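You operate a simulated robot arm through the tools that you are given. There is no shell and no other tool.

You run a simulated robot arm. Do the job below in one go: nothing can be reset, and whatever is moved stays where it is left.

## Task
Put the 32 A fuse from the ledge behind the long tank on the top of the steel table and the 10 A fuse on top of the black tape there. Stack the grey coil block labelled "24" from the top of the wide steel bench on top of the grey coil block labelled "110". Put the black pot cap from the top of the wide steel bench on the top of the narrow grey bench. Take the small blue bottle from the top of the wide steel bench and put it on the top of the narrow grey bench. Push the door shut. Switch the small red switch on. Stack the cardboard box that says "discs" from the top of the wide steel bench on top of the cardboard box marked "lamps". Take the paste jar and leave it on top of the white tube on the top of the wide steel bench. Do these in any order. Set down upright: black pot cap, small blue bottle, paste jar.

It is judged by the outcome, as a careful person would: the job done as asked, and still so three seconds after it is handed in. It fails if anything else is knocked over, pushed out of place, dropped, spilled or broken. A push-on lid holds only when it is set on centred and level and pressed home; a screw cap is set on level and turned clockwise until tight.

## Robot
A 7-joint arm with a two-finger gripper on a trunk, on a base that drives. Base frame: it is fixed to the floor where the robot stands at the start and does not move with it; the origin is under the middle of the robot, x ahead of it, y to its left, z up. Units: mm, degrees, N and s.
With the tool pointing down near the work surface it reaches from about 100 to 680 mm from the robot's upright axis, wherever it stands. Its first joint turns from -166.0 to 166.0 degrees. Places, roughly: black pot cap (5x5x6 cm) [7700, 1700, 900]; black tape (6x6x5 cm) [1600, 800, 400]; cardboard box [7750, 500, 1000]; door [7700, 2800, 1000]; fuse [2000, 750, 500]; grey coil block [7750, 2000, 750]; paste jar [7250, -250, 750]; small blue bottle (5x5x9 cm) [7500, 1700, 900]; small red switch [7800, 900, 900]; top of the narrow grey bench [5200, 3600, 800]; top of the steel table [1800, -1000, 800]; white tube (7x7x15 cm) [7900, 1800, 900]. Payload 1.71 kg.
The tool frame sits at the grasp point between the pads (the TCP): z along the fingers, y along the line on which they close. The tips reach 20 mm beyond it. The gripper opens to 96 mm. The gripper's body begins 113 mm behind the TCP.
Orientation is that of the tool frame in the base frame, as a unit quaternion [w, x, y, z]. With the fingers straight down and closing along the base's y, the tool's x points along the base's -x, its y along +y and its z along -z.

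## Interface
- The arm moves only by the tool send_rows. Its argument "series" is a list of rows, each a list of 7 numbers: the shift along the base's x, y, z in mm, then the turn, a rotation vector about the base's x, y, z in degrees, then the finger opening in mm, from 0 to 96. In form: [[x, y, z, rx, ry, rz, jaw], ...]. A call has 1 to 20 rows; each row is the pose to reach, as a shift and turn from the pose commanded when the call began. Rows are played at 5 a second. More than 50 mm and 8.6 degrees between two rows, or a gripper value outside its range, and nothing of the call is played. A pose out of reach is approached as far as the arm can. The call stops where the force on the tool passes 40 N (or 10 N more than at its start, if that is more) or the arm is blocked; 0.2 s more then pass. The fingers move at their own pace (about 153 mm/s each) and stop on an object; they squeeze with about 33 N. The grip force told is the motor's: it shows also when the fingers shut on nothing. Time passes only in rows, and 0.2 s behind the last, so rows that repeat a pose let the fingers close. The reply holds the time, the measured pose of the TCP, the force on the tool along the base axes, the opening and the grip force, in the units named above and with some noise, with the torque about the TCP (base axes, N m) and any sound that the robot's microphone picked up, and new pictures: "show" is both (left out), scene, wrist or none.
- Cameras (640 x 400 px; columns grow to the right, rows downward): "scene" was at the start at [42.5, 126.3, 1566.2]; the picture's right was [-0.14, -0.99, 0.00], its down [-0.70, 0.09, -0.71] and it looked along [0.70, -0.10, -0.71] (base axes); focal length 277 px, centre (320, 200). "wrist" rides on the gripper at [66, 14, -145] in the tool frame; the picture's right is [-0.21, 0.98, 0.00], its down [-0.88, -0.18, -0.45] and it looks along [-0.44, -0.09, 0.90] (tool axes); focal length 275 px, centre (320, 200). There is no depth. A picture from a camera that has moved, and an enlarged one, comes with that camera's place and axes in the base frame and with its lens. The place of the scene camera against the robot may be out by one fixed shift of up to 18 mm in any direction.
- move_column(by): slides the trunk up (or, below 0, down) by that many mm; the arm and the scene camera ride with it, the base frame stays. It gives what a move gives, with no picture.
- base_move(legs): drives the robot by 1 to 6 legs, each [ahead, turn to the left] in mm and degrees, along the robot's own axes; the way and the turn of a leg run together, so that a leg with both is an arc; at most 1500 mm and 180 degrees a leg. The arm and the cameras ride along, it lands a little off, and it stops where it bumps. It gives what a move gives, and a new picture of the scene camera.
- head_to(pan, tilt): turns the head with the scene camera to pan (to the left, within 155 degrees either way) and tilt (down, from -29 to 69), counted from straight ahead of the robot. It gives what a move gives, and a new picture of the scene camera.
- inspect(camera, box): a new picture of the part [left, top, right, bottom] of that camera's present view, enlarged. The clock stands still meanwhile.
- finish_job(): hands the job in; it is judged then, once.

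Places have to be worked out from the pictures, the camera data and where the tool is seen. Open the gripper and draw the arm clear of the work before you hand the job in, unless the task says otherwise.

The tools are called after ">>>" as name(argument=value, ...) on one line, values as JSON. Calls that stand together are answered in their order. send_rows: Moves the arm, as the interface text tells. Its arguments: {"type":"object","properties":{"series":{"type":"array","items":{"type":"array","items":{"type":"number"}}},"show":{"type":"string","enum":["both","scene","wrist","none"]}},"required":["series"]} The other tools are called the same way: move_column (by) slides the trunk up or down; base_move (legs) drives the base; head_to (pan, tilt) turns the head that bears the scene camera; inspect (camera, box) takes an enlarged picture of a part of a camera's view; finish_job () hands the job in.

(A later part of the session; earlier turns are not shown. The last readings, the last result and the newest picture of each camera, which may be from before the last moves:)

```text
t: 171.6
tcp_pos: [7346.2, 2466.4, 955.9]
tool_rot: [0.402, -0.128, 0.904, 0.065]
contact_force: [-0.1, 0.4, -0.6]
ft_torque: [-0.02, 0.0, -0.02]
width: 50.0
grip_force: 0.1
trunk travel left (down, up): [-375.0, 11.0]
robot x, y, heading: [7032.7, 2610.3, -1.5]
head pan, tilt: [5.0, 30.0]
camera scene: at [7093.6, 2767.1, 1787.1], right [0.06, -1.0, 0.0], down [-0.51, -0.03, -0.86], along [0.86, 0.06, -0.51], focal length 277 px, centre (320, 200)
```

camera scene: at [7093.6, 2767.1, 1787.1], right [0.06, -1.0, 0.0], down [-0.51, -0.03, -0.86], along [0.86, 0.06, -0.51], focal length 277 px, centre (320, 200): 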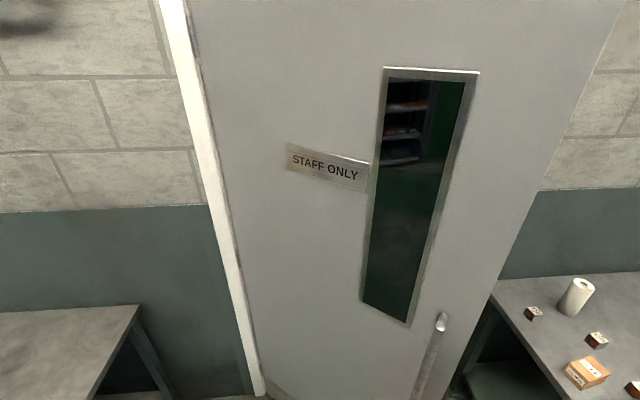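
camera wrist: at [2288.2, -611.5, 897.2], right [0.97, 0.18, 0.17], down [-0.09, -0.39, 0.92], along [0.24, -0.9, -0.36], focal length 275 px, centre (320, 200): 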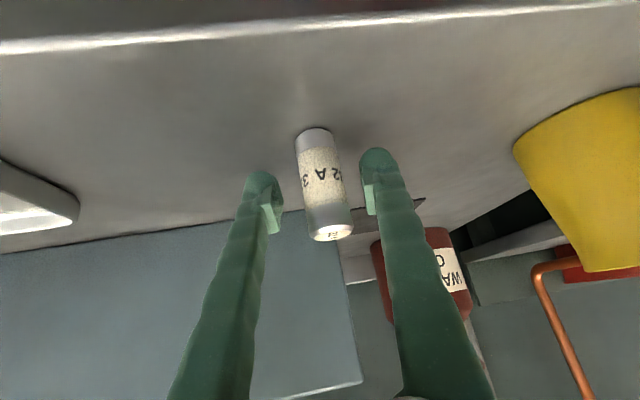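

Triangulating, the free edge is at about (7462, 2476) – the leaf is ~39° open. I'll close the fingers and bring the tips to the leaf at about 600 mm from the hinge, left of and below the handle/window.

>>> send_rows(series=[[-5, 40, 0, 0, 0, -4, 20], [-5, 80, 0, 0, 0, -8, 0], [0, 120, 0, 0, 0, -12, 0], [10, 155, 0, 0, 0, -16, 0], [30, 178, 0, 0, 0, -20, 0], [60, 180, 0, 0, 0, -20, 0], [95, 180, 0, 0, 0, -20, 0], [95, 180, 0, 0, 0, -20, 0]])

```text
t: 172.4
tcp_pos: [7334.9, 2413.6, 894.1]
tool_rot: [0.371, -0.087, 0.914, -0.139]
contact_force: [0.2, -0.6, 0.5]
ft_torque: [0.03, -0.08, 0.01]
width: 0.0
grip_force: 29.5
out of reach, approached as far as the arm can: row 1, 2, 3, 4
trunk travel left (down, up): [-375.0, 11.0]
robot x, y, heading: [7034.9, 2616.2, -1.4]
head pan, tilt: [5.0, 30.0]
stopped in row 4: the arm was blocked; the commanded pose is now the measured one
camera scene: at [7092.0, 2765.5, 1787.3], right [0.06, -1.0, 0.0], down [-0.51, -0.03, -0.86], along [0.86, 0.06, -0.51], focal length 277 px, centre (320, 200)
camera wrist: at [7183.8, 2436.5, 947.4], right [0.09, 0.98, -0.18], down [0.32, 0.14, 0.94], along [0.94, -0.14, -0.3], focal length 275 px, centre (320, 200)
```

scene: 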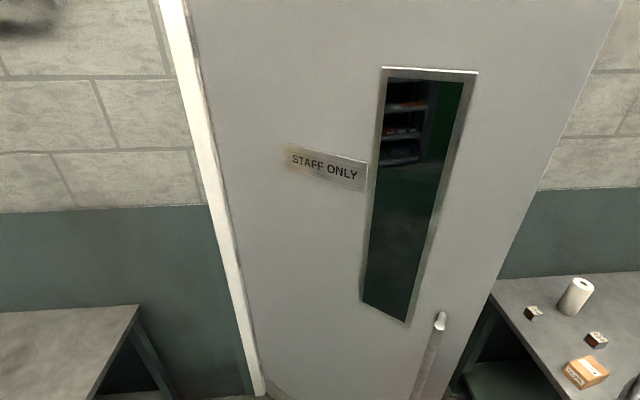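
wrist: 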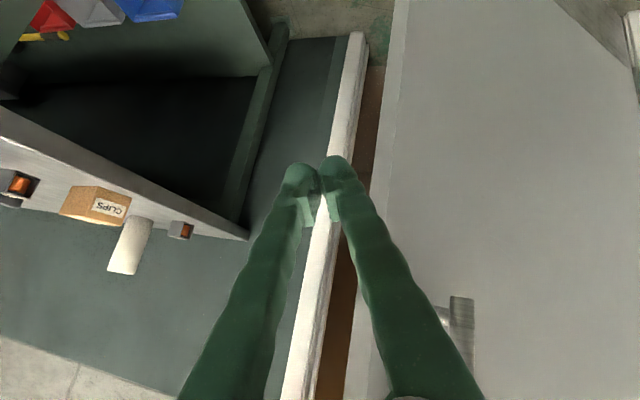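

The arm was too folded near its limits. I back the base off 170 mm to work with a more extended arm.

>>> base_move(legs=[[-170, 0]])

>>> send_rows(series=[[30, 5, 5, 0, 0, 0, 0], [65, 25, 10, 0, 0, 0, 0], [100, 50, 20, 0, 0, 0, 0], [125, 85, 30, 0, 0, 0, 0], [145, 125, 40, 0, 0, 0, 0], [160, 165, 50, 0, 0, 0, 0], [170, 200, 55, 0, 0, 0, 0], [180, 228, 55, 0, 0, 0, 0], [180, 228, 55, 0, 0, 0, 0]])

```text
t: 173.9
tcp_pos: [7171.2, 2417.2, 892.6]
tool_rot: [0.37, -0.085, 0.914, -0.141]
contact_force: [0.0, 0.3, 0.5]
ft_torque: [-0.01, 0.01, -0.03]
width: 0.1
grip_force: 29.9
trunk travel left (down, up): [-375.0, 11.0]
robot x, y, heading: [6866.5, 2618.8, -1.7]
head pan, tilt: [5.0, 30.0]
camera scene: at [6884.1, 2771.5, 1788.2], right [0.06, -1.0, 0.0], down [-0.49, -0.03, -0.87], along [0.87, 0.05, -0.49], focal length 277 px, centre (320, 200)
```

scene: 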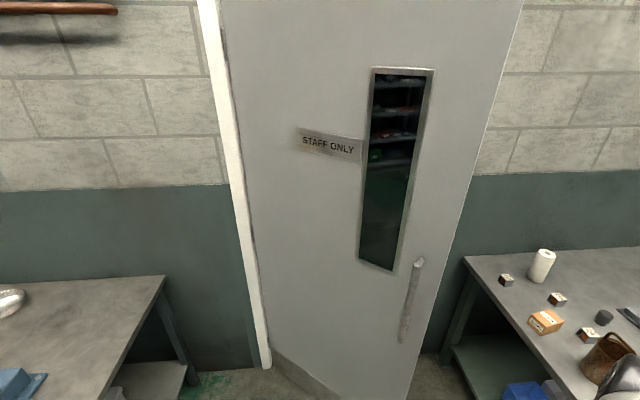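

```text
t: 175.9
tcp_pos: [7358.6, 2645.6, 947.1]
tool_rot: [0.367, -0.086, 0.916, -0.14]
contact_force: [-0.2, -0.3, 0.3]
ft_torque: [0.01, 0.01, 0.0]
width: 0.2
grip_force: 29.9
trunk travel left (down, up): [-375.0, 11.0]
robot x, y, heading: [6872.3, 2615.4, -1.6]
head pan, tilt: [5.0, 30.0]
camera scene: at [6924.7, 2769.3, 1787.3], right [0.06, -1.0, 0.0], down [-0.51, -0.03, -0.86], along [0.86, 0.05, -0.51], focal length 277 px, centre (320, 200)
camera wrist: at [7208.6, 2668.3, 1001.9], right [0.09, 0.98, -0.18], down [0.33, 0.14, 0.93], along [0.94, -0.15, -0.31], focal length 275 px, centre (320, 200)
```

scene: 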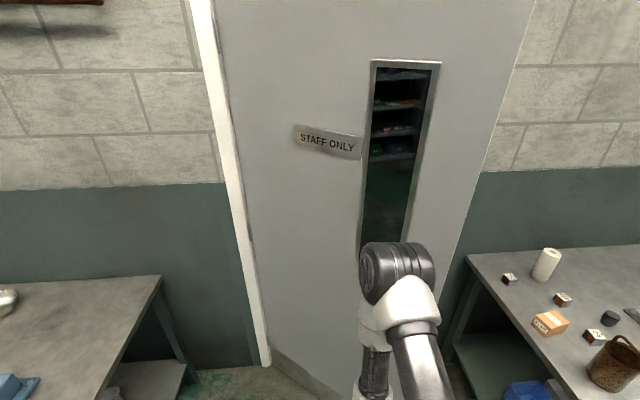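
wrist: 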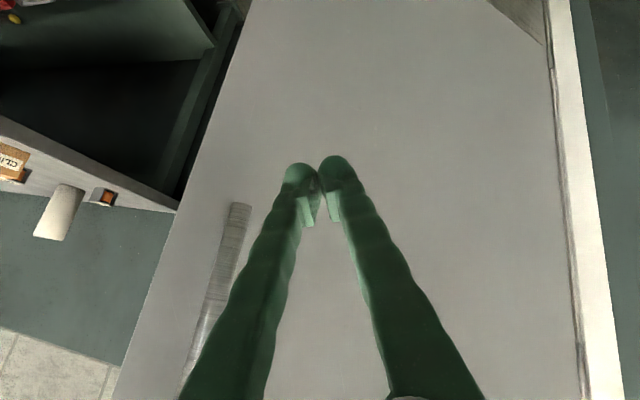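

The tips face the leaf between window and hinge side. I push forward in steps; the call stops if force exceeds 40 N.

>>> send_rows(series=[[40, 0, 0, 0, 0, 0, 0], [80, 0, 0, 0, 0, 0, 0], [120, 0, 0, 0, 0, 0, 0], [150, 0, 0, 0, 0, 0, 0], [175, -2, 0, 0, 0, 0, 0], [200, -6, 0, 0, 0, 0, 0], [225, -11, 0, 0, 0, 0, 0], [250, -16, 0, 0, 0, 0, 0], [275, -22, 0, 0, 0, 0, 0], [300, -28, 0, 0, 0, 0, 0]])

```text
t: 178.1
tcp_pos: [7658.8, 2616.7, 944.7]
tool_rot: [0.366, -0.087, 0.916, -0.14]
contact_force: [0.4, 0.2, 0.2]
ft_torque: [-0.04, 0.02, 0.01]
width: 0.1
grip_force: 29.9
trunk travel left (down, up): [-375.0, 11.0]
robot x, y, heading: [6867.8, 2618.5, -1.8]
head pan, tilt: [5.0, 30.0]
camera scene: at [6927.0, 2770.6, 1787.0], right [0.06, -1.0, 0.0], down [-0.51, -0.03, -0.86], along [0.86, 0.05, -0.52], focal length 277 px, centre (320, 200)
camera wrist: at [7508.5, 2639.4, 999.4], right [0.09, 0.98, -0.18], down [0.33, 0.14, 0.93], along [0.94, -0.14, -0.31], focal length 275 px, centre (320, 200)
```

scene: 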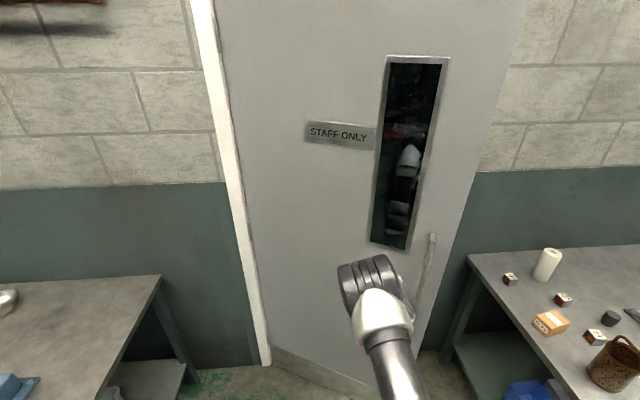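
wrist: 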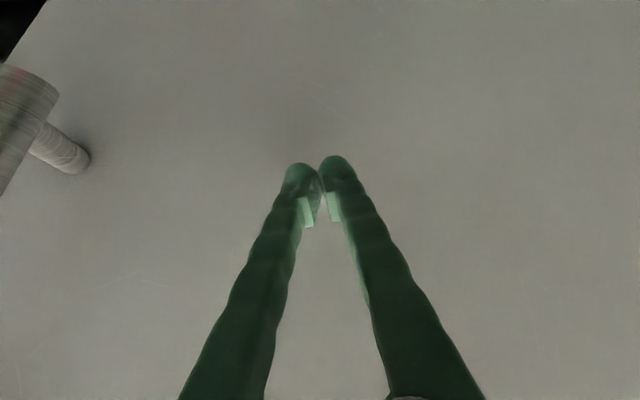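

The door swings easily. I draw the arm back a bit, move the base up 260 mm, then push on.

>>> send_rows(series=[[-40, 0, 0, 0, 0, 0, 0], [-85, 0, 0, 0, 0, 0, 0], [-130, 0, 0, 0, 0, 0, 0], [-175, 0, 0, 0, 0, 0, 0], [-220, 0, 0, 0, 0, 0, 0], [-265, 0, 0, 0, 0, 0, 0], [-265, 0, 0, 0, 0, 0, 0]], show="none")

>>> base_move(legs=[[260, 0]])

```text
t: 179.7
tcp_pos: [7390.5, 2616.3, 947.4]
tool_rot: [0.367, -0.087, 0.915, -0.14]
contact_force: [-0.6, -0.1, -0.1]
ft_torque: [0.0, -0.05, -0.02]
width: 0.0
grip_force: 29.0
trunk travel left (down, up): [-375.0, 11.0]
robot x, y, heading: [6865.9, 2617.6, -1.7]
head pan, tilt: [5.0, 30.0]
```

```text
t: 181.7
tcp_pos: [7654.2, 2612.2, 946.0]
tool_rot: [0.366, -0.09, 0.916, -0.139]
contact_force: [1.7, 0.3, 0.3]
ft_torque: [0.02, 0.03, -0.02]
width: 0.1
grip_force: 29.3
trunk travel left (down, up): [-375.0, 11.0]
robot x, y, heading: [7123.6, 2609.9, -1.3]
head pan, tilt: [5.0, 30.0]
camera scene: at [7189.2, 2764.0, 1787.1], right [0.06, -1.0, 0.0], down [-0.52, -0.03, -0.86], along [0.85, 0.06, -0.52], focal length 277 px, centre (320, 200)
```

scene: 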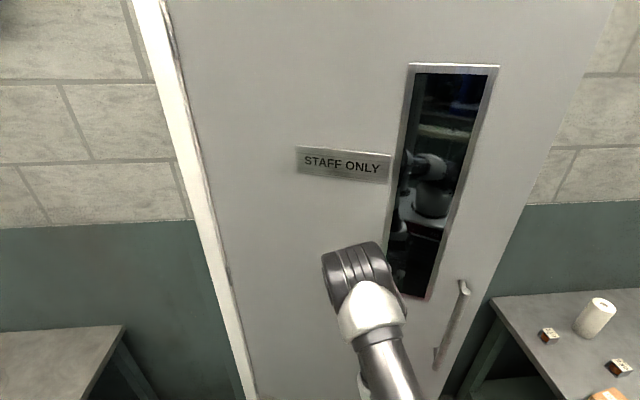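

>>> send_rows(series=[[30, -5, 0, 0, 0, 0, 0], [60, -12, 0, 0, 0, 0, 0], [90, -18, 0, 0, 0, 0, 0], [120, -24, 0, 0, 0, 0, 0], [150, -30, 0, 0, 0, 0, 0], [180, -36, 0, 0, 0, 0, 0], [205, -42, 0, 0, 0, 0, 0], [230, -48, 0, 0, 0, 0, 0], [250, -52, 0, 0, 0, 0, 0]])

```text
t: 183.7
tcp_pos: [7891.3, 2560.3, 954.6]
tool_rot: [0.374, -0.088, 0.912, -0.14]
contact_force: [0.6, 0.6, -0.4]
ft_torque: [0.0, 0.03, 0.0]
width: 0.1
grip_force: 28.7
trunk travel left (down, up): [-375.0, 11.0]
robot x, y, heading: [7127.0, 2611.0, -1.4]
head pan, tilt: [5.0, 30.0]
camera scene: at [7185.6, 2763.9, 1787.2], right [0.06, -1.0, 0.0], down [-0.51, -0.03, -0.86], along [0.86, 0.06, -0.51], focal length 277 px, centre (320, 200)
camera wrist: at [7739.5, 2582.5, 1007.1], right [0.09, 0.98, -0.18], down [0.31, 0.14, 0.94], along [0.95, -0.14, -0.29], focal length 275 px, centre (320, 200)
```

scene: 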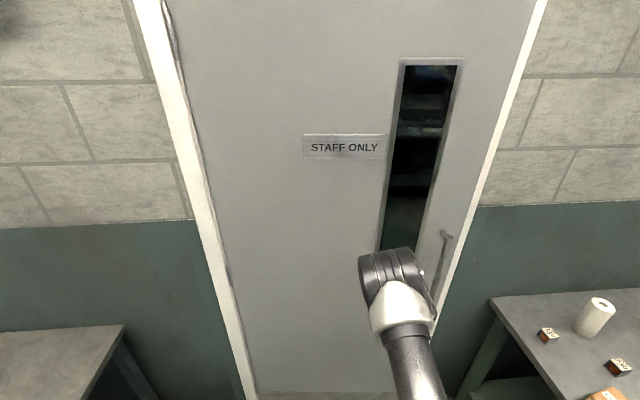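
wrist: 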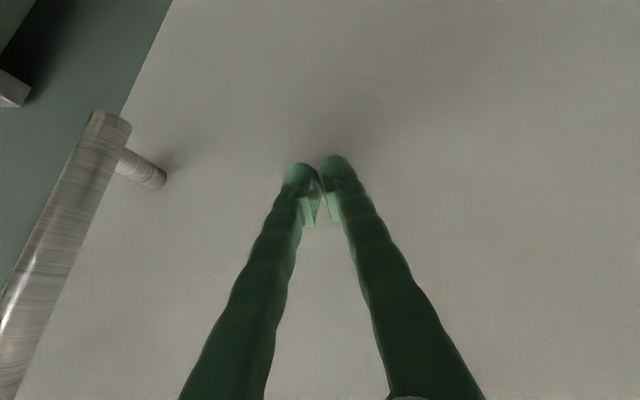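

Nearly shut. I keep pushing in small steps until it resists.

>>> send_rows(series=[[12, -1, 0, 0, 0, 0, 0], [24, -1, 0, 0, 0, 0, 0], [36, -2, 0, 0, 0, 0, 0], [48, -2, 0, 0, 0, 0, 0], [60, -2, 0, 0, 0, 0, 0], [70, -2, 0, 0, 0, 0, 0]])

```text
t: 185.1
tcp_pos: [7949.5, 2559.8, 953.0]
tool_rot: [0.37, -0.089, 0.914, -0.14]
contact_force: [-36.6, 3.1, 2.6]
ft_torque: [0.04, 0.21, 0.28]
width: 0.0
grip_force: 29.7
trunk travel left (down, up): [-375.0, 11.0]
robot x, y, heading: [7126.6, 2615.5, -1.4]
head pan, tilt: [5.0, 30.0]
camera scene: at [7177.8, 2764.5, 1787.4], right [0.06, -1.0, 0.0], down [-0.51, -0.03, -0.86], along [0.86, 0.06, -0.51], focal length 277 px, centre (320, 200)
camera wrist: at [7799.5, 2582.7, 1007.4], right [0.09, 0.98, -0.18], down [0.32, 0.14, 0.94], along [0.94, -0.14, -0.3], focal length 275 px, centre (320, 200)
```

scene: 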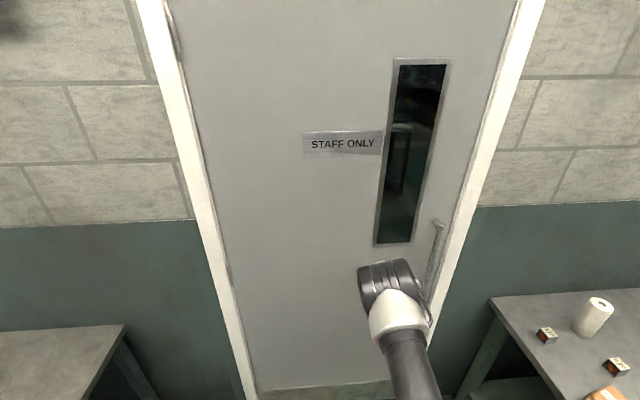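
wrist: 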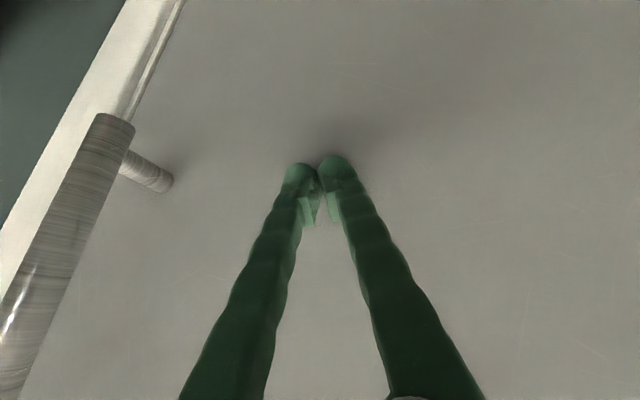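

The door is home (−36 N at the stop). I retract the arm into a pointing-down posture before moving to the bench's left end.

>>> send_rows(series=[[-40, 0, 0, 1.2, 4.3, 0, 0], [-80, 0, 5, 2.4, 8.6, 0, 0], [-120, 0, 10, 3.6, 13, 0, 0], [-160, 5, 15, 4.8, 17.3, 0, 20], [-200, 10, 20, 6, 21.7, 0, 40], [-240, 15, 25, 7.2, 26, 0, 60], [-280, 20, 30, 8.4, 30.4, 0, 70], [-320, 25, 35, 9.6, 34.7, 0, 70], [-360, 30, 40, 10.8, 39, 0, 70], [-395, 35, 40, 12, 43.4, 0, 70], [-395, 35, 40, 12, 43.4, 0, 70]])

```text
t: 187.5
tcp_pos: [7560.7, 2591.9, 998.0]
tool_rot: [0.017, -0.095, 0.995, -0.004]
contact_force: [-1.1, -0.3, 0.1]
ft_torque: [-0.01, -0.07, 0.0]
width: 70.0
grip_force: 0.1
trunk travel left (down, up): [-375.0, 11.0]
robot x, y, heading: [7127.4, 2610.2, -1.4]
head pan, tilt: [5.0, 30.0]
camera scene: at [7185.3, 2764.3, 1787.2], right [0.06, -1.0, 0.0], down [-0.51, -0.03, -0.86], along [0.86, 0.06, -0.51], focal length 277 px, centre (320, 200)
camera wrist: at [7487.6, 2593.1, 1142.0], right [0.02, 1.0, 0.0], down [0.88, -0.01, 0.48], along [0.48, -0.01, -0.88], focal length 275 px, centre (320, 200)
```

scene: 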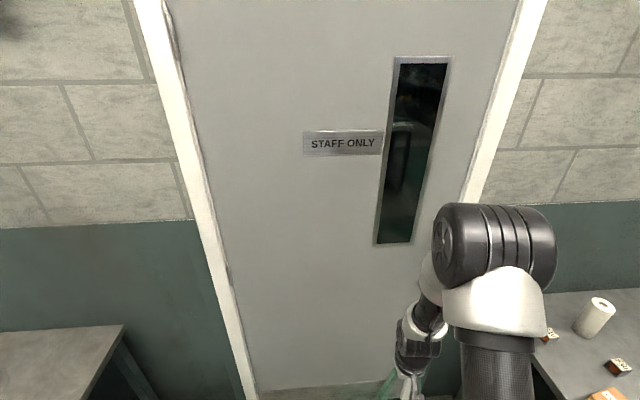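
wrist: 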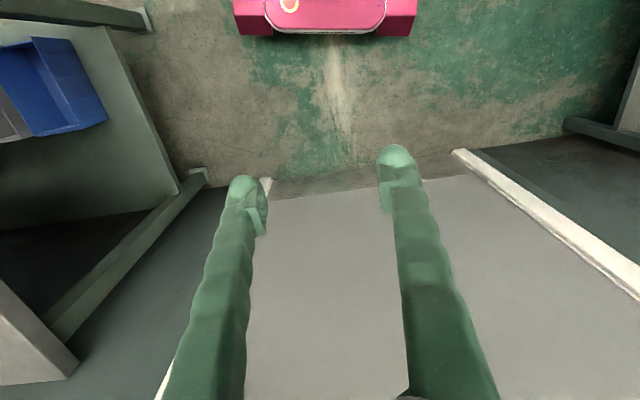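

The door stays shut. Now I drive to the left end of the wide bench and face it.

>>> base_move(legs=[[0, -19], [355, 0], [0, -61.5]])

>>> head_to(pan=0, tilt=50)

```text
t: 194.4
tcp_pos: [7523.1, 2054.8, 997.6]
tool_rot: [0.012, 0.567, 0.823, -0.014]
contact_force: [0.0, -1.1, 0.2]
ft_torque: [-0.01, 0.01, 0.0]
width: 69.9
grip_force: 0.1
trunk travel left (down, up): [-375.0, 11.0]
robot x, y, heading: [7470.4, 2486.9, -81.4]
head pan, tilt: [5.0, 30.0]
camera scene: at [7633.1, 2441.4, 1787.2], right [-0.97, -0.23, 0.0], down [-0.12, 0.5, -0.86], along [0.2, -0.83, -0.51], focal length 277 px, centre (320, 200)
```

scene: 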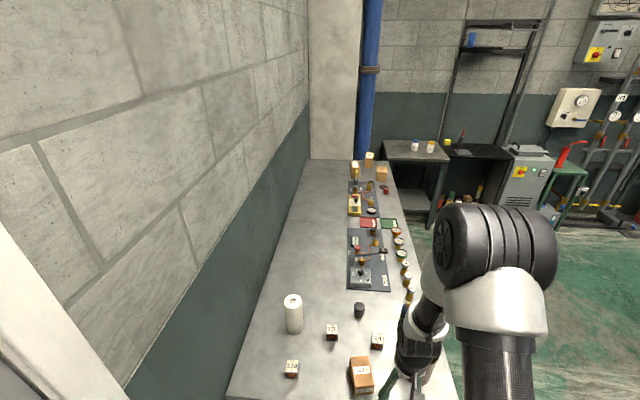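

```text
t: 195.2
tcp_pos: [7519.4, 2069.7, 1003.5]
tool_rot: [0.016, 0.568, 0.823, -0.019]
contact_force: [-0.5, -0.1, -0.2]
ft_torque: [-0.01, -0.03, -0.01]
width: 70.0
grip_force: 0.1
trunk travel left (down, up): [-375.0, 11.0]
robot x, y, heading: [7472.0, 2484.0, -81.6]
head pan, tilt: [0.0, 50.0]
camera scene: at [7623.7, 2453.2, 1757.9], right [-0.99, -0.15, 0.0], down [-0.11, 0.77, -0.63], along [0.09, -0.62, -0.78], focal length 277 px, centre (320, 200)
```

scene: 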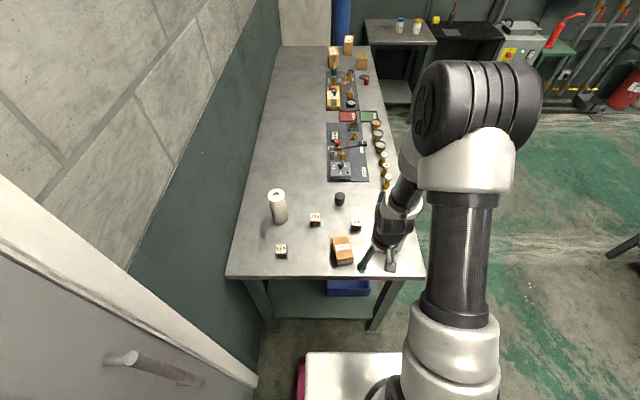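

The door clears the way; I see all items from the bench's left end. Let me zoom on the blocks.

>>> inspect(camera="scene", box=[260, 180, 388, 276])

>>> inspect(camera="wrist", box=[0, 0, 640, 400])

```text
4.17 times, centred on (324, 228) of scene
camera zoom: at [7623.7, 2453.2, 1757.9], right [-0.99, -0.15, 0.0], down [-0.11, 0.77, -0.63], along [0.09, -0.62, -0.78], focal length 1154 px, centre (303, 83)
```

zoom: 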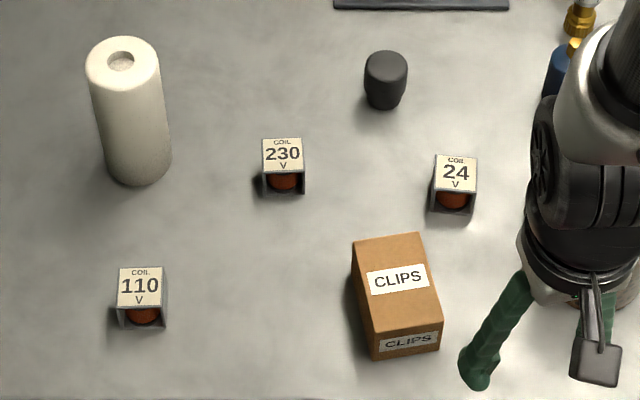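

```text
1.00 times, centred on (320, 200) of wrist (not enlarged: the box is as wide or as high as the picture)
camera zoom: at [7508.2, 2142.6, 1147.4], right [0.99, 0.15, 0.0], down [0.14, -0.86, 0.49], along [0.07, -0.48, -0.87], focal length 275 px, centre (320, 200)
```

zoom: 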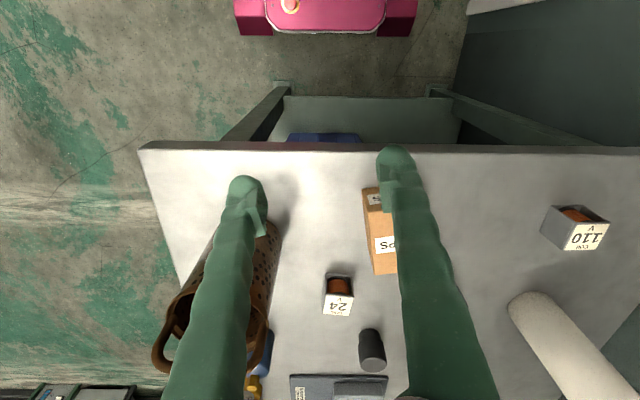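

From the wrist view, block "24" is at about (7580, 1840), top near z 880; its grey side plates face ±x, so I align the closing axis with x (turn −17°) and move above it.

>>> send_rows(series=[[5, -38, 0, 0, 0, -3, 70], [15, -78, 0, 0, 0, -6, 70], [28, -118, 0, 0, 0, -9, 70], [40, -158, 0, 0, 0, -12, 70], [52, -195, 0, 0, 0, -15, 70], [61, -230, 0, 0, 0, -17, 70], [61, -230, 0, 0, 0, -17, 70]])

```text
t: 196.8
tcp_pos: [7584.8, 1841.0, 1003.4]
tool_rot: [0.014, 0.683, 0.73, -0.023]
contact_force: [-0.1, 0.3, 0.1]
ft_torque: [-0.05, 0.0, -0.01]
width: 69.9
grip_force: 0.0
trunk travel left (down, up): [-375.0, 11.0]
robot x, y, heading: [7470.5, 2483.0, -81.2]
head pan, tilt: [0.0, 50.0]
camera scene: at [7623.2, 2454.8, 1758.0], right [-0.99, -0.15, 0.0], down [-0.11, 0.77, -0.63], along [0.09, -0.62, -0.78], focal length 277 px, centre (320, 200)
camera wrist: at [7594.5, 1914.5, 1146.7], right [0.99, -0.14, 0.0], down [-0.12, -0.86, 0.49], along [-0.07, -0.49, -0.87], focal length 275 px, centre (320, 200)
```

scene: 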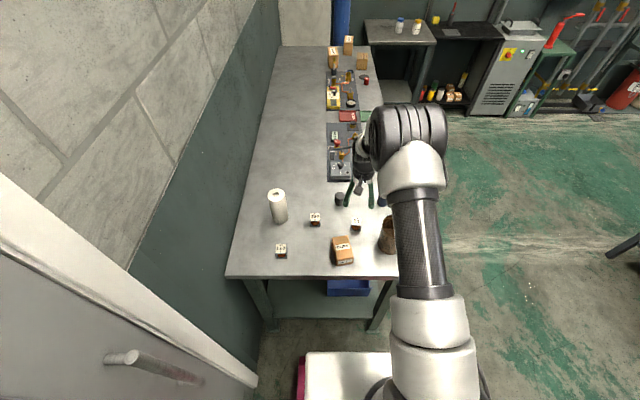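
wrist: 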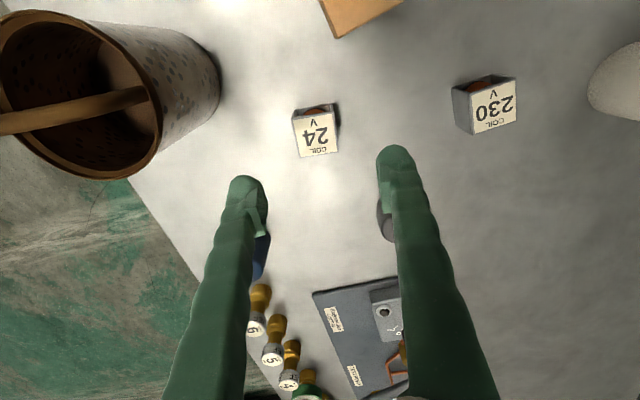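

Aligned over "24". I centre (−3, −7) and descend in steps toward z≈868.

>>> send_rows(series=[[-3, -7, -25, 0, 0, 0, 62], [-3, -7, -55, 0, 0, 0, 62], [-3, -7, -85, 0, 0, 0, 62], [-3, -7, -105, 0, 0, 0, 62], [-3, -7, -105, 0, 0, 0, 62]], show="wrist")

```text
t: 198.0
tcp_pos: [7578.2, 1830.7, 899.9]
tool_rot: [0.014, 0.683, 0.729, -0.022]
contact_force: [-0.3, 0.6, -0.5]
ft_torque: [-0.01, 0.0, 0.0]
width: 61.9
grip_force: 0.0
trunk travel left (down, up): [-375.0, 11.0]
robot x, y, heading: [7469.5, 2484.5, -81.5]
head pan, tilt: [0.0, 50.0]
camera wrist: at [7587.0, 1904.1, 1043.1], right [0.99, -0.14, 0.0], down [-0.12, -0.86, 0.49], along [-0.07, -0.49, -0.87], focal length 275 px, centre (320, 200)
```

wrist: 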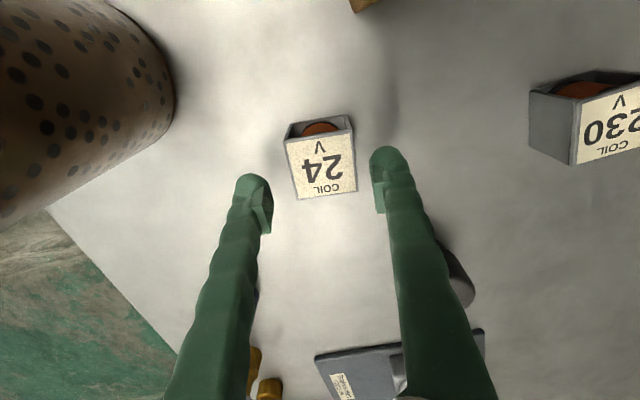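

Slightly adjust +6 in y and descend to about z=866.

>>> send_rows(series=[[0, 6, -10, 0, 0, 0, 62], [0, 6, -20, 0, 0, 0, 62], [0, 6, -28, 0, 0, 0, 62], [0, 6, -34, 0, 0, 0, 62], [0, 6, -34, 0, 0, 0, 62]], show="wrist")

>>> inspect(camera="scene", box=[300, 170, 428, 266])

```text
t: 199.2
tcp_pos: [7575.6, 1837.9, 867.4]
tool_rot: [0.017, 0.683, 0.73, -0.024]
contact_force: [-3.7, 2.1, 34.8]
ft_torque: [0.35, -1.22, 0.14]
width: 62.5
grip_force: 0.9
trunk travel left (down, up): [-375.0, 11.0]
robot x, y, heading: [7471.9, 2484.5, -81.6]
head pan, tilt: [0.0, 50.0]
camera wrist: at [7585.6, 1912.2, 1011.3], right [0.99, -0.14, 0.0], down [-0.12, -0.86, 0.5], along [-0.07, -0.49, -0.87], focal length 275 px, centre (320, 200)
```

wrist: 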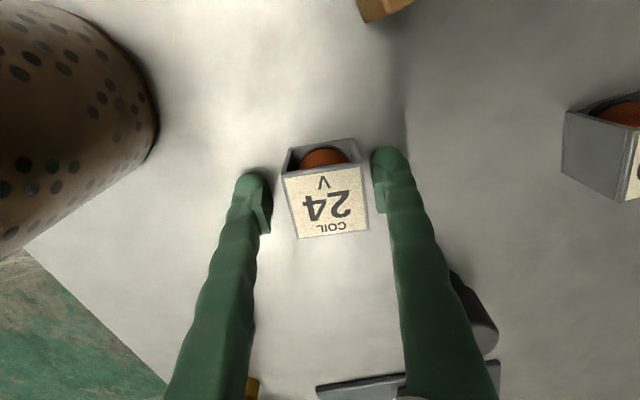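

```text
4.17 times, centred on (364, 218) of scene
camera zoom: at [7622.2, 2458.0, 1758.3], right [-0.99, -0.15, 0.0], down [-0.11, 0.77, -0.63], along [0.09, -0.62, -0.78], focal length 1154 px, centre (137, 125)
```

zoom: 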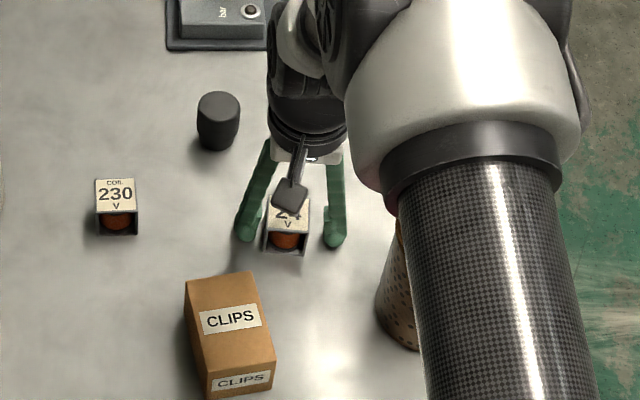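

The tips touched the table: bench top is z≈847. I raise 5 mm and close on the block.

>>> send_rows(series=[[0, 2, 5, 0, 0, 0, 62], [0, 2, 6, 0, 0, 0, 54], [0, 2, 6, 0, 0, 0, 46], [0, 2, 6, 0, 0, 0, 40], [0, 2, 6, 0, 0, 0, 34], [0, 2, 6, 0, 0, 0, 34]], show="wrist")

```text
t: 200.6
tcp_pos: [7575.0, 1841.3, 870.0]
tool_rot: [0.012, 0.683, 0.73, -0.023]
contact_force: [-0.9, 0.8, 2.2]
ft_torque: [0.09, -0.06, 0.03]
width: 40.6
grip_force: 33.1
trunk travel left (down, up): [-375.0, 11.0]
robot x, y, heading: [7470.3, 2487.7, -81.7]
head pan, tilt: [0.0, 50.0]
camera wrist: at [7586.3, 1914.3, 1013.6], right [0.99, -0.14, 0.0], down [-0.12, -0.86, 0.49], along [-0.07, -0.48, -0.87], focal length 275 px, centre (320, 200)
```

wrist: 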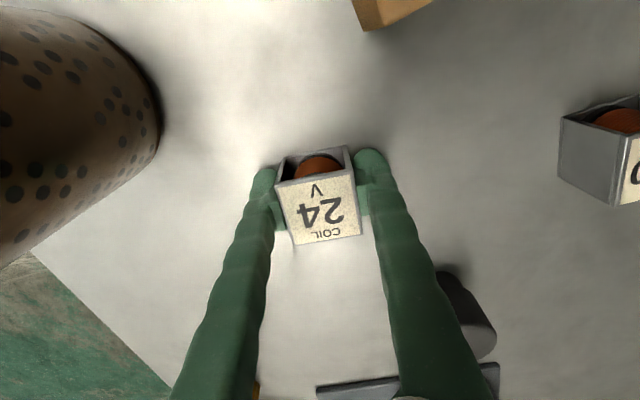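

Block "24" gripped (40.6 mm). I lift 125 mm and carry it above block "110" near (7832, 1999).

>>> send_rows(series=[[0, 0, 20, 0, 0, 0, 34], [0, 0, 60, 0, 0, 0, 34], [0, 0, 100, 0, 0, 0, 34], [5, 5, 125, 0, 0, 0, 34], [45, 20, 125, 0, 0, 1, 34], [85, 40, 125, 0, 0, 2, 34], [125, 60, 125, 0, 0, 3, 34], [165, 85, 125, 0, 0, 4, 34], [205, 110, 125, 0, 0, 5, 34], [235, 130, 125, 0, 0, 6, 34], [250, 140, 125, 0, 0, 6, 34], [250, 140, 125, 0, 0, 6, 34]])

>>> inspect(camera="scene", box=[240, 190, 336, 262])

```text
t: 203.2
tcp_pos: [7831.1, 1982.7, 994.1]
tool_rot: [0.014, 0.644, 0.765, -0.021]
contact_force: [-1.3, 0.3, -1.5]
ft_torque: [0.01, 0.0, 0.02]
width: 40.1
grip_force: 33.3
trunk travel left (down, up): [-375.0, 11.0]
robot x, y, heading: [7471.8, 2485.7, -81.5]
head pan, tilt: [0.0, 50.0]
camera scene: at [7623.3, 2453.4, 1757.9], right [-0.99, -0.15, 0.0], down [-0.11, 0.77, -0.63], along [0.09, -0.62, -0.78], focal length 277 px, centre (320, 200)
camera wrist: at [7832.8, 2055.8, 1137.6], right [1.0, -0.04, 0.0], down [-0.03, -0.87, 0.49], along [-0.02, -0.49, -0.87], focal length 275 px, centre (320, 200)
```

scene: 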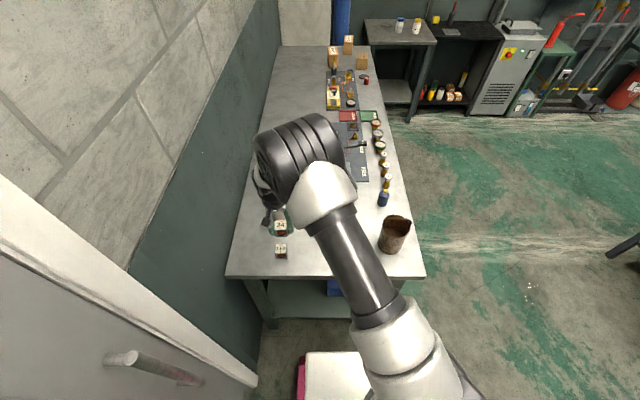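
wrist: 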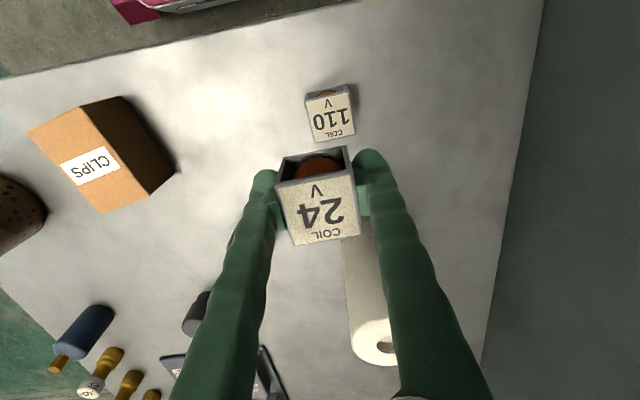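

```text
5.56 times, centred on (288, 226) of scene
camera zoom: at [7623.3, 2453.4, 1757.9], right [-0.99, -0.15, 0.0], down [-0.11, 0.77, -0.63], along [0.09, -0.62, -0.78], focal length 1539 px, centre (498, 56)
```

zoom: 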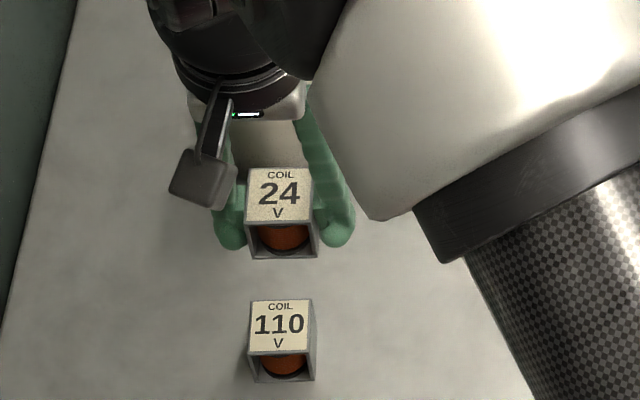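

Offsets computed from both cameras: shift (+11, +20), rotate +3°, and lower 65 mm, leaving ~19 mm gap.

>>> send_rows(series=[[5, 10, -5, 0, 0, 1.5, 34], [11, 20, -15, 0, 0, 3, 34], [11, 20, -35, 0, 0, 3, 34], [11, 20, -55, 0, 0, 3, 34], [11, 20, -65, 0, 0, 3, 34], [11, 20, -65, 0, 0, 3, 34]], show="wrist")

>>> inspect(camera="scene", box=[240, 200, 320, 260])

>>> inspect(camera="wrist", box=[220, 80, 420, 280])

```text
t: 204.6
tcp_pos: [7839.3, 2000.9, 931.5]
tool_rot: [0.015, 0.624, 0.781, -0.021]
contact_force: [1.1, -0.3, -1.4]
ft_torque: [0.01, 0.03, 0.0]
width: 40.2
grip_force: 33.3
trunk travel left (down, up): [-375.0, 11.0]
robot x, y, heading: [7469.8, 2486.4, -81.6]
head pan, tilt: [0.0, 50.0]
camera wrist: at [7837.4, 2074.3, 1074.0], right [1.0, 0.02, 0.0], down [0.01, -0.87, 0.49], along [0.0, -0.49, -0.87], focal length 275 px, centre (320, 200)
```

wrist: 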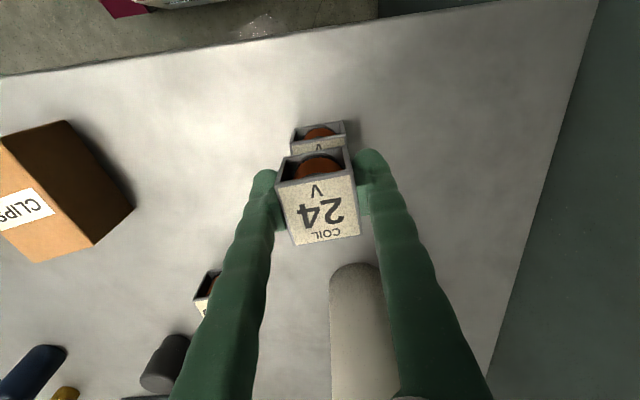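

```text
6.67 times, centred on (280, 230) of scene
camera zoom: at [7623.6, 2453.8, 1757.9], right [-0.99, -0.15, 0.0], down [-0.11, 0.77, -0.63], along [0.09, -0.62, -0.78], focal length 1846 px, centre (587, 0)
```

zoom: 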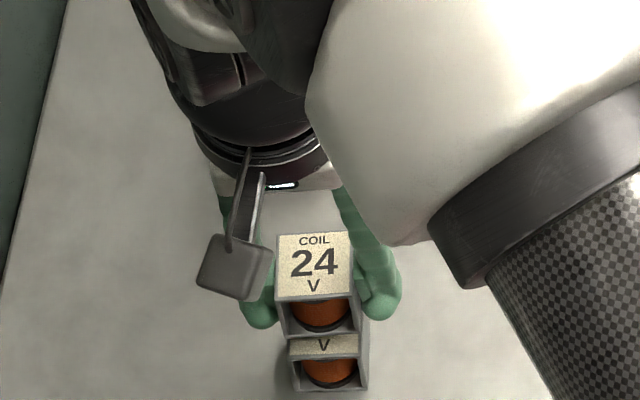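

```text
2.00 times, centred on (320, 180) of wrist
camera zoom: at [7837.4, 2074.3, 1074.0], right [1.0, 0.02, 0.0], down [0.01, -0.87, 0.49], along [0.0, -0.49, -0.87], focal length 551 px, centre (320, 240)
```

zoom: 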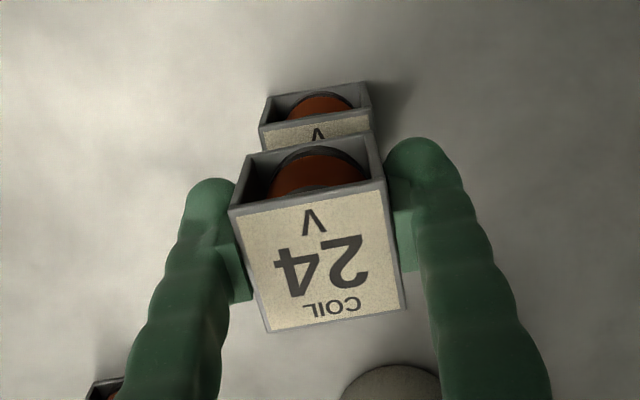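

Aligned within ~3 mm. I shift +2.5 in x and lower to contact.

>>> send_rows(series=[[2.5, 0.5, -6, 0, 0, 0, 34], [2.5, 0.5, -12, 0, 0, 0, 34], [2.5, 0.5, -17, 0, 0, 0, 34], [2.5, 0.5, -17, 0, 0, 0, 34]], show="none")

>>> inspect(camera="scene", box=[240, 200, 320, 260])

```text
t: 205.6
tcp_pos: [7840.5, 2000.0, 914.3]
tool_rot: [0.015, 0.624, 0.781, -0.021]
contact_force: [-0.5, -0.4, -2.1]
ft_torque: [0.0, -0.01, 0.0]
width: 40.4
grip_force: 32.9
trunk travel left (down, up): [-375.0, 11.0]
robot x, y, heading: [7467.7, 2488.2, -81.7]
head pan, tilt: [0.0, 50.0]
```

```text
6.67 times, centred on (280, 230) of scene
camera zoom: at [7623.6, 2453.7, 1757.9], right [-0.99, -0.15, 0.0], down [-0.11, 0.77, -0.63], along [0.09, -0.62, -0.78], focal length 1846 px, centre (587, 0)
```

zoom: 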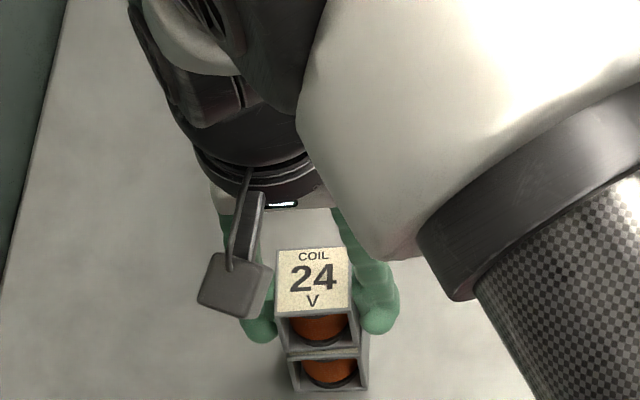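

>>> send_rows(series=[[-1.5, 0, -1.5, 0, 0, 0, 34], [-1.5, 0, -3, 0, 0, 0, 34], [-1.5, 0, -4.5, 0, 0, 0, 34], [-1.5, 0, -4.5, 0, 0, 0, 34]], show="wrist")

```text
t: 206.6
tcp_pos: [7840.0, 2001.0, 909.5]
tool_rot: [0.015, 0.624, 0.781, -0.021]
contact_force: [-0.1, -0.2, 3.8]
ft_torque: [0.11, -0.04, -0.02]
width: 40.5
grip_force: 33.1
trunk travel left (down, up): [-375.0, 11.0]
robot x, y, heading: [7466.6, 2486.4, -81.6]
head pan, tilt: [0.0, 50.0]
camera wrist: at [7838.5, 2075.7, 1053.5], right [1.0, 0.02, 0.0], down [0.01, -0.87, 0.49], along [0.01, -0.49, -0.87], focal length 275 px, centre (320, 200)
```

wrist: 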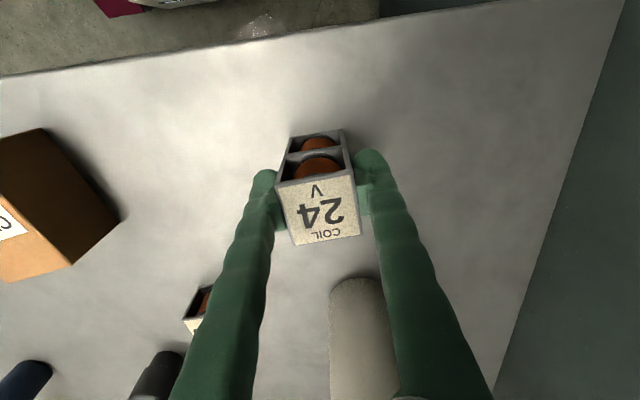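

Contact just made and the stack looks aligned. Press 1 mm more and open gradually.

>>> send_rows(series=[[0, 0, -1, 0, 0, 0, 34], [0, 0, -1, 0, 0, 0, 42], [0, 0, -1, 0, 0, 0, 45], [0, 0, -1, 0, 0, 0, 50], [0, 0, -1, 0, 0, 0, 58], [0, 0, -1, 0, 0, 0, 62], [0, 0, 15, 0, 0, 0, 62], [0, 0, 45, 0, 0, 0, 62], [0, 0, 85, 0, 0, 0, 62], [0, 0, 120, 0, 0, 0, 62], [0, 0, 120, 0, 0, 0, 62]], show="wrist")

>>> inspect(camera="scene", box=[240, 200, 320, 260])

```text
t: 209.0
tcp_pos: [7837.6, 2003.0, 1029.2]
tool_rot: [0.015, 0.623, 0.781, -0.021]
contact_force: [-0.3, 0.0, -0.4]
ft_torque: [0.01, -0.01, 0.01]
width: 62.1
grip_force: 0.0
trunk travel left (down, up): [-375.0, 11.0]
robot x, y, heading: [7472.4, 2484.5, -81.6]
head pan, tilt: [0.0, 50.0]
camera wrist: at [7836.1, 2076.5, 1172.9], right [1.0, 0.02, 0.0], down [0.02, -0.87, 0.49], along [0.0, -0.49, -0.87], focal length 275 px, centre (320, 200)
```

wrist: 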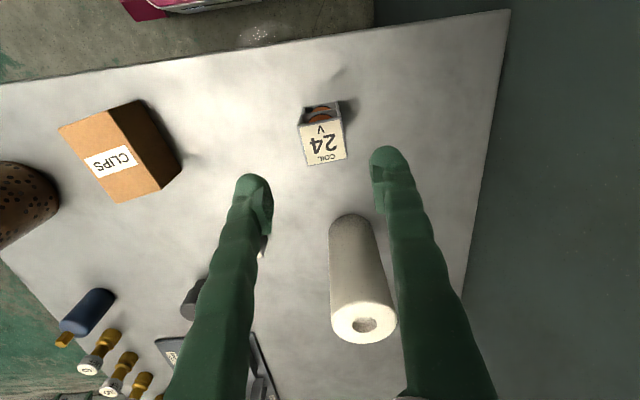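

```text
6.67 times, centred on (280, 230) of scene
camera zoom: at [7623.9, 2453.3, 1757.8], right [-0.99, -0.15, 0.0], down [-0.12, 0.77, -0.63], along [0.09, -0.62, -0.78], focal length 1846 px, centre (587, 0)
```

zoom: 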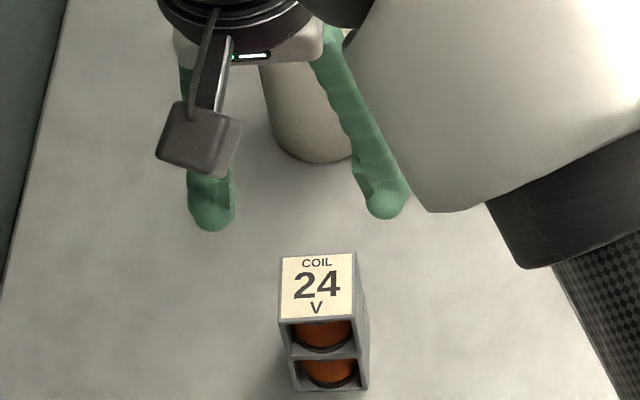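

"24" sits squarely on "110". I draw the arm back in front of the robot, high, before relocating to the bench front for the bottle and cap.

>>> send_rows(series=[[-10, 25, 20, 0, 0, 0, 62], [-45, 40, 40, 0, 0, 0, 62], [-90, 50, 45, 0, 0, 0, 62], [-135, 55, 45, 0, 0, 0, 62], [-180, 58, 45, 0, 0, 0, 62], [-225, 60, 45, 0, 0, 0, 62], [-265, 62, 45, 0, 0, 0, 62], [-305, 62, 45, 0, 0, 0, 62], [-305, 62, 45, 0, 0, 0, 62]], show="none")

```text
t: 211.0
tcp_pos: [7535.4, 2065.0, 1072.8]
tool_rot: [0.015, 0.624, 0.781, -0.02]
contact_force: [0.5, 0.4, 0.4]
ft_torque: [0.0, 0.04, 0.04]
width: 62.2
grip_force: 0.1
trunk travel left (down, up): [-375.0, 11.0]
robot x, y, heading: [7469.9, 2486.6, -81.3]
head pan, tilt: [0.0, 50.0]
```

>>> base_move(legs=[[0, -98.7], [560, 0], [0, 90], [830, 0], [0, 98]])

>>> head_to(pan=0, tilt=45)

```text
t: 233.4
tcp_pos: [7315.1, 1729.6, 1073.6]
tool_rot: [0.025, -0.109, 0.994, -0.005]
contact_force: [0.7, -0.2, -0.5]
ft_torque: [-0.02, -0.03, 0.01]
width: 62.0
grip_force: 0.0
trunk travel left (down, up): [-375.0, 11.0]
robot x, y, heading: [6892.0, 1660.5, 8.3]
head pan, tilt: [0.0, 50.0]
camera scene: at [6912.6, 1811.8, 1757.9], right [0.14, -0.99, 0.0], down [-0.77, -0.11, -0.63], along [0.62, 0.09, -0.78], focal length 277 px, centre (320, 200)
```

scene: 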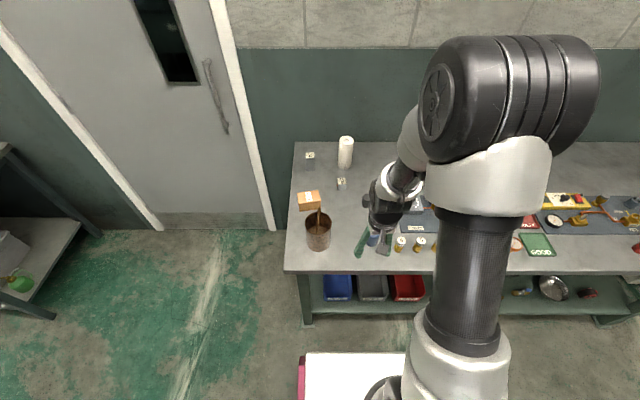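

```text
t: 234.1
tcp_pos: [7298.4, 1726.2, 1079.3]
tool_rot: [0.035, -0.109, 0.993, -0.005]
contact_force: [1.1, -0.6, 0.1]
ft_torque: [-0.04, -0.09, -0.02]
width: 62.1
grip_force: 0.0
trunk travel left (down, up): [-375.0, 11.0]
robot x, y, heading: [6894.7, 1661.4, 8.2]
head pan, tilt: [0.0, 45.0]
camera scene: at [6915.3, 1812.6, 1764.7], right [0.14, -0.99, 0.0], down [-0.71, -0.1, -0.7], along [0.69, 0.1, -0.72], focal length 277 px, centre (320, 200)
```

scene: 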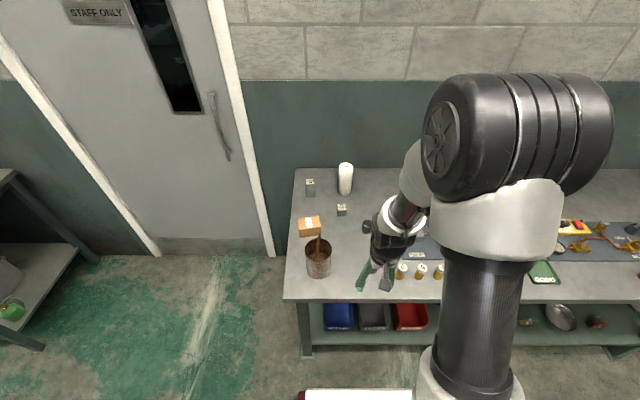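

Positioned at the bench front; the door is still shut. I check the wrist view for bottle and cap.

>>> inspect(camera="wrist", box=[0, 0, 640, 400])

```text
1.00 times, centred on (320, 200) of wrist (not enlarged: the box is as wide or as high as the picture)
camera zoom: at [7221.0, 1725.4, 1222.1], right [-0.01, 1.0, 0.0], down [0.86, 0.01, 0.5], along [0.5, 0.0, -0.86], focal length 275 px, centre (320, 200)
```

zoom: 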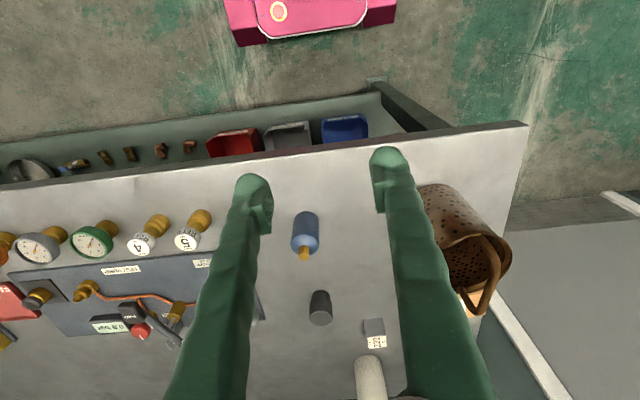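

Blue bottle stands at about (7477, 1703), cap around (7645, 1727). I go above the bottle, straightening the tool by 4°.

>>> send_rows(series=[[45, -6, -5, 0, 1, 0, 70], [90, -12, -20, 0, 2, 0, 70], [135, -18, -35, 0, 3, 0, 70], [179, -23, -50, 0, 4, 0, 70], [179, -23, -80, 0, 4, 0, 70], [179, -23, -80, 0, 4, 0, 70]], show="wrist")

```text
t: 235.5
tcp_pos: [7480.1, 1702.6, 998.7]
tool_rot: [-0.001, -0.109, 0.994, 0.0]
contact_force: [0.8, -0.6, -0.2]
ft_torque: [0.01, 0.0, 0.02]
width: 69.9
grip_force: 0.0
trunk travel left (down, up): [-375.0, 11.0]
robot x, y, heading: [6894.7, 1663.1, 8.5]
head pan, tilt: [0.0, 45.0]
camera wrist: at [7412.3, 1701.3, 1146.1], right [-0.01, 1.0, 0.0], down [0.9, 0.01, 0.44], along [0.44, 0.0, -0.9], focal length 275 px, centre (320, 200)
```

wrist: 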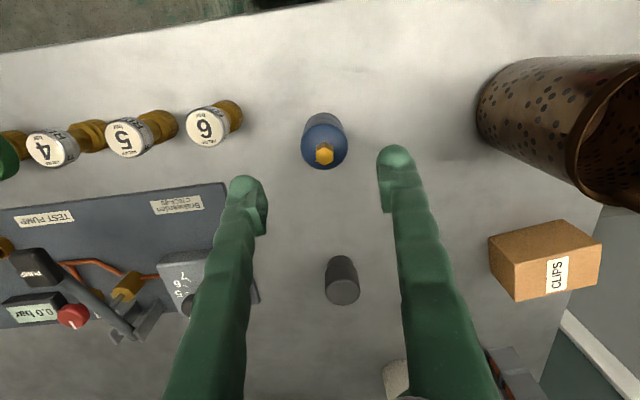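

Bottle at (7471, 1705). I centre and descend to z≈884.

>>> send_rows(series=[[-9, 2.5, -20, 0, 0, 0, 70], [-9, 2.5, -50, 0, 0, 0, 70], [-9, 2.5, -80, 0, 0, 0, 70], [-9, 2.5, -105, 0, 0, 0, 70], [-9, 2.5, -115, 0, 0, 0, 70], [-9, 2.5, -115, 0, 0, 0, 70]], show="wrist")

```text
t: 236.9
tcp_pos: [7471.7, 1706.3, 883.2]
tool_rot: [-0.002, -0.108, 0.994, 0.0]
contact_force: [0.2, -0.6, -0.4]
ft_torque: [0.0, 0.03, 0.06]
width: 70.1
grip_force: 0.1
trunk travel left (down, up): [-375.0, 11.0]
robot x, y, heading: [6893.2, 1657.7, 8.4]
head pan, tilt: [0.0, 45.0]
camera wrist: at [7404.1, 1704.9, 1031.2], right [-0.01, 1.0, 0.0], down [0.9, 0.01, 0.44], along [0.44, 0.0, -0.9], focal length 275 px, centre (320, 200)
```

wrist: 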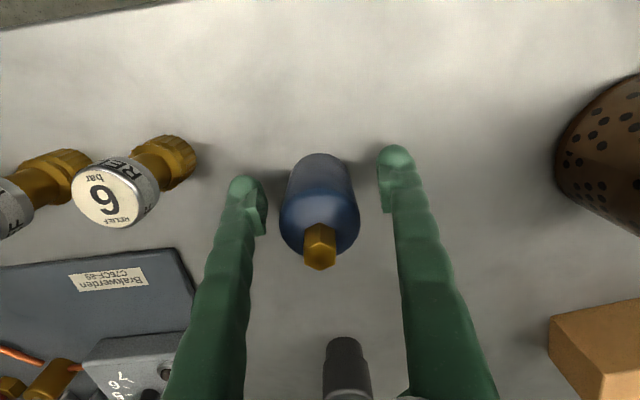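

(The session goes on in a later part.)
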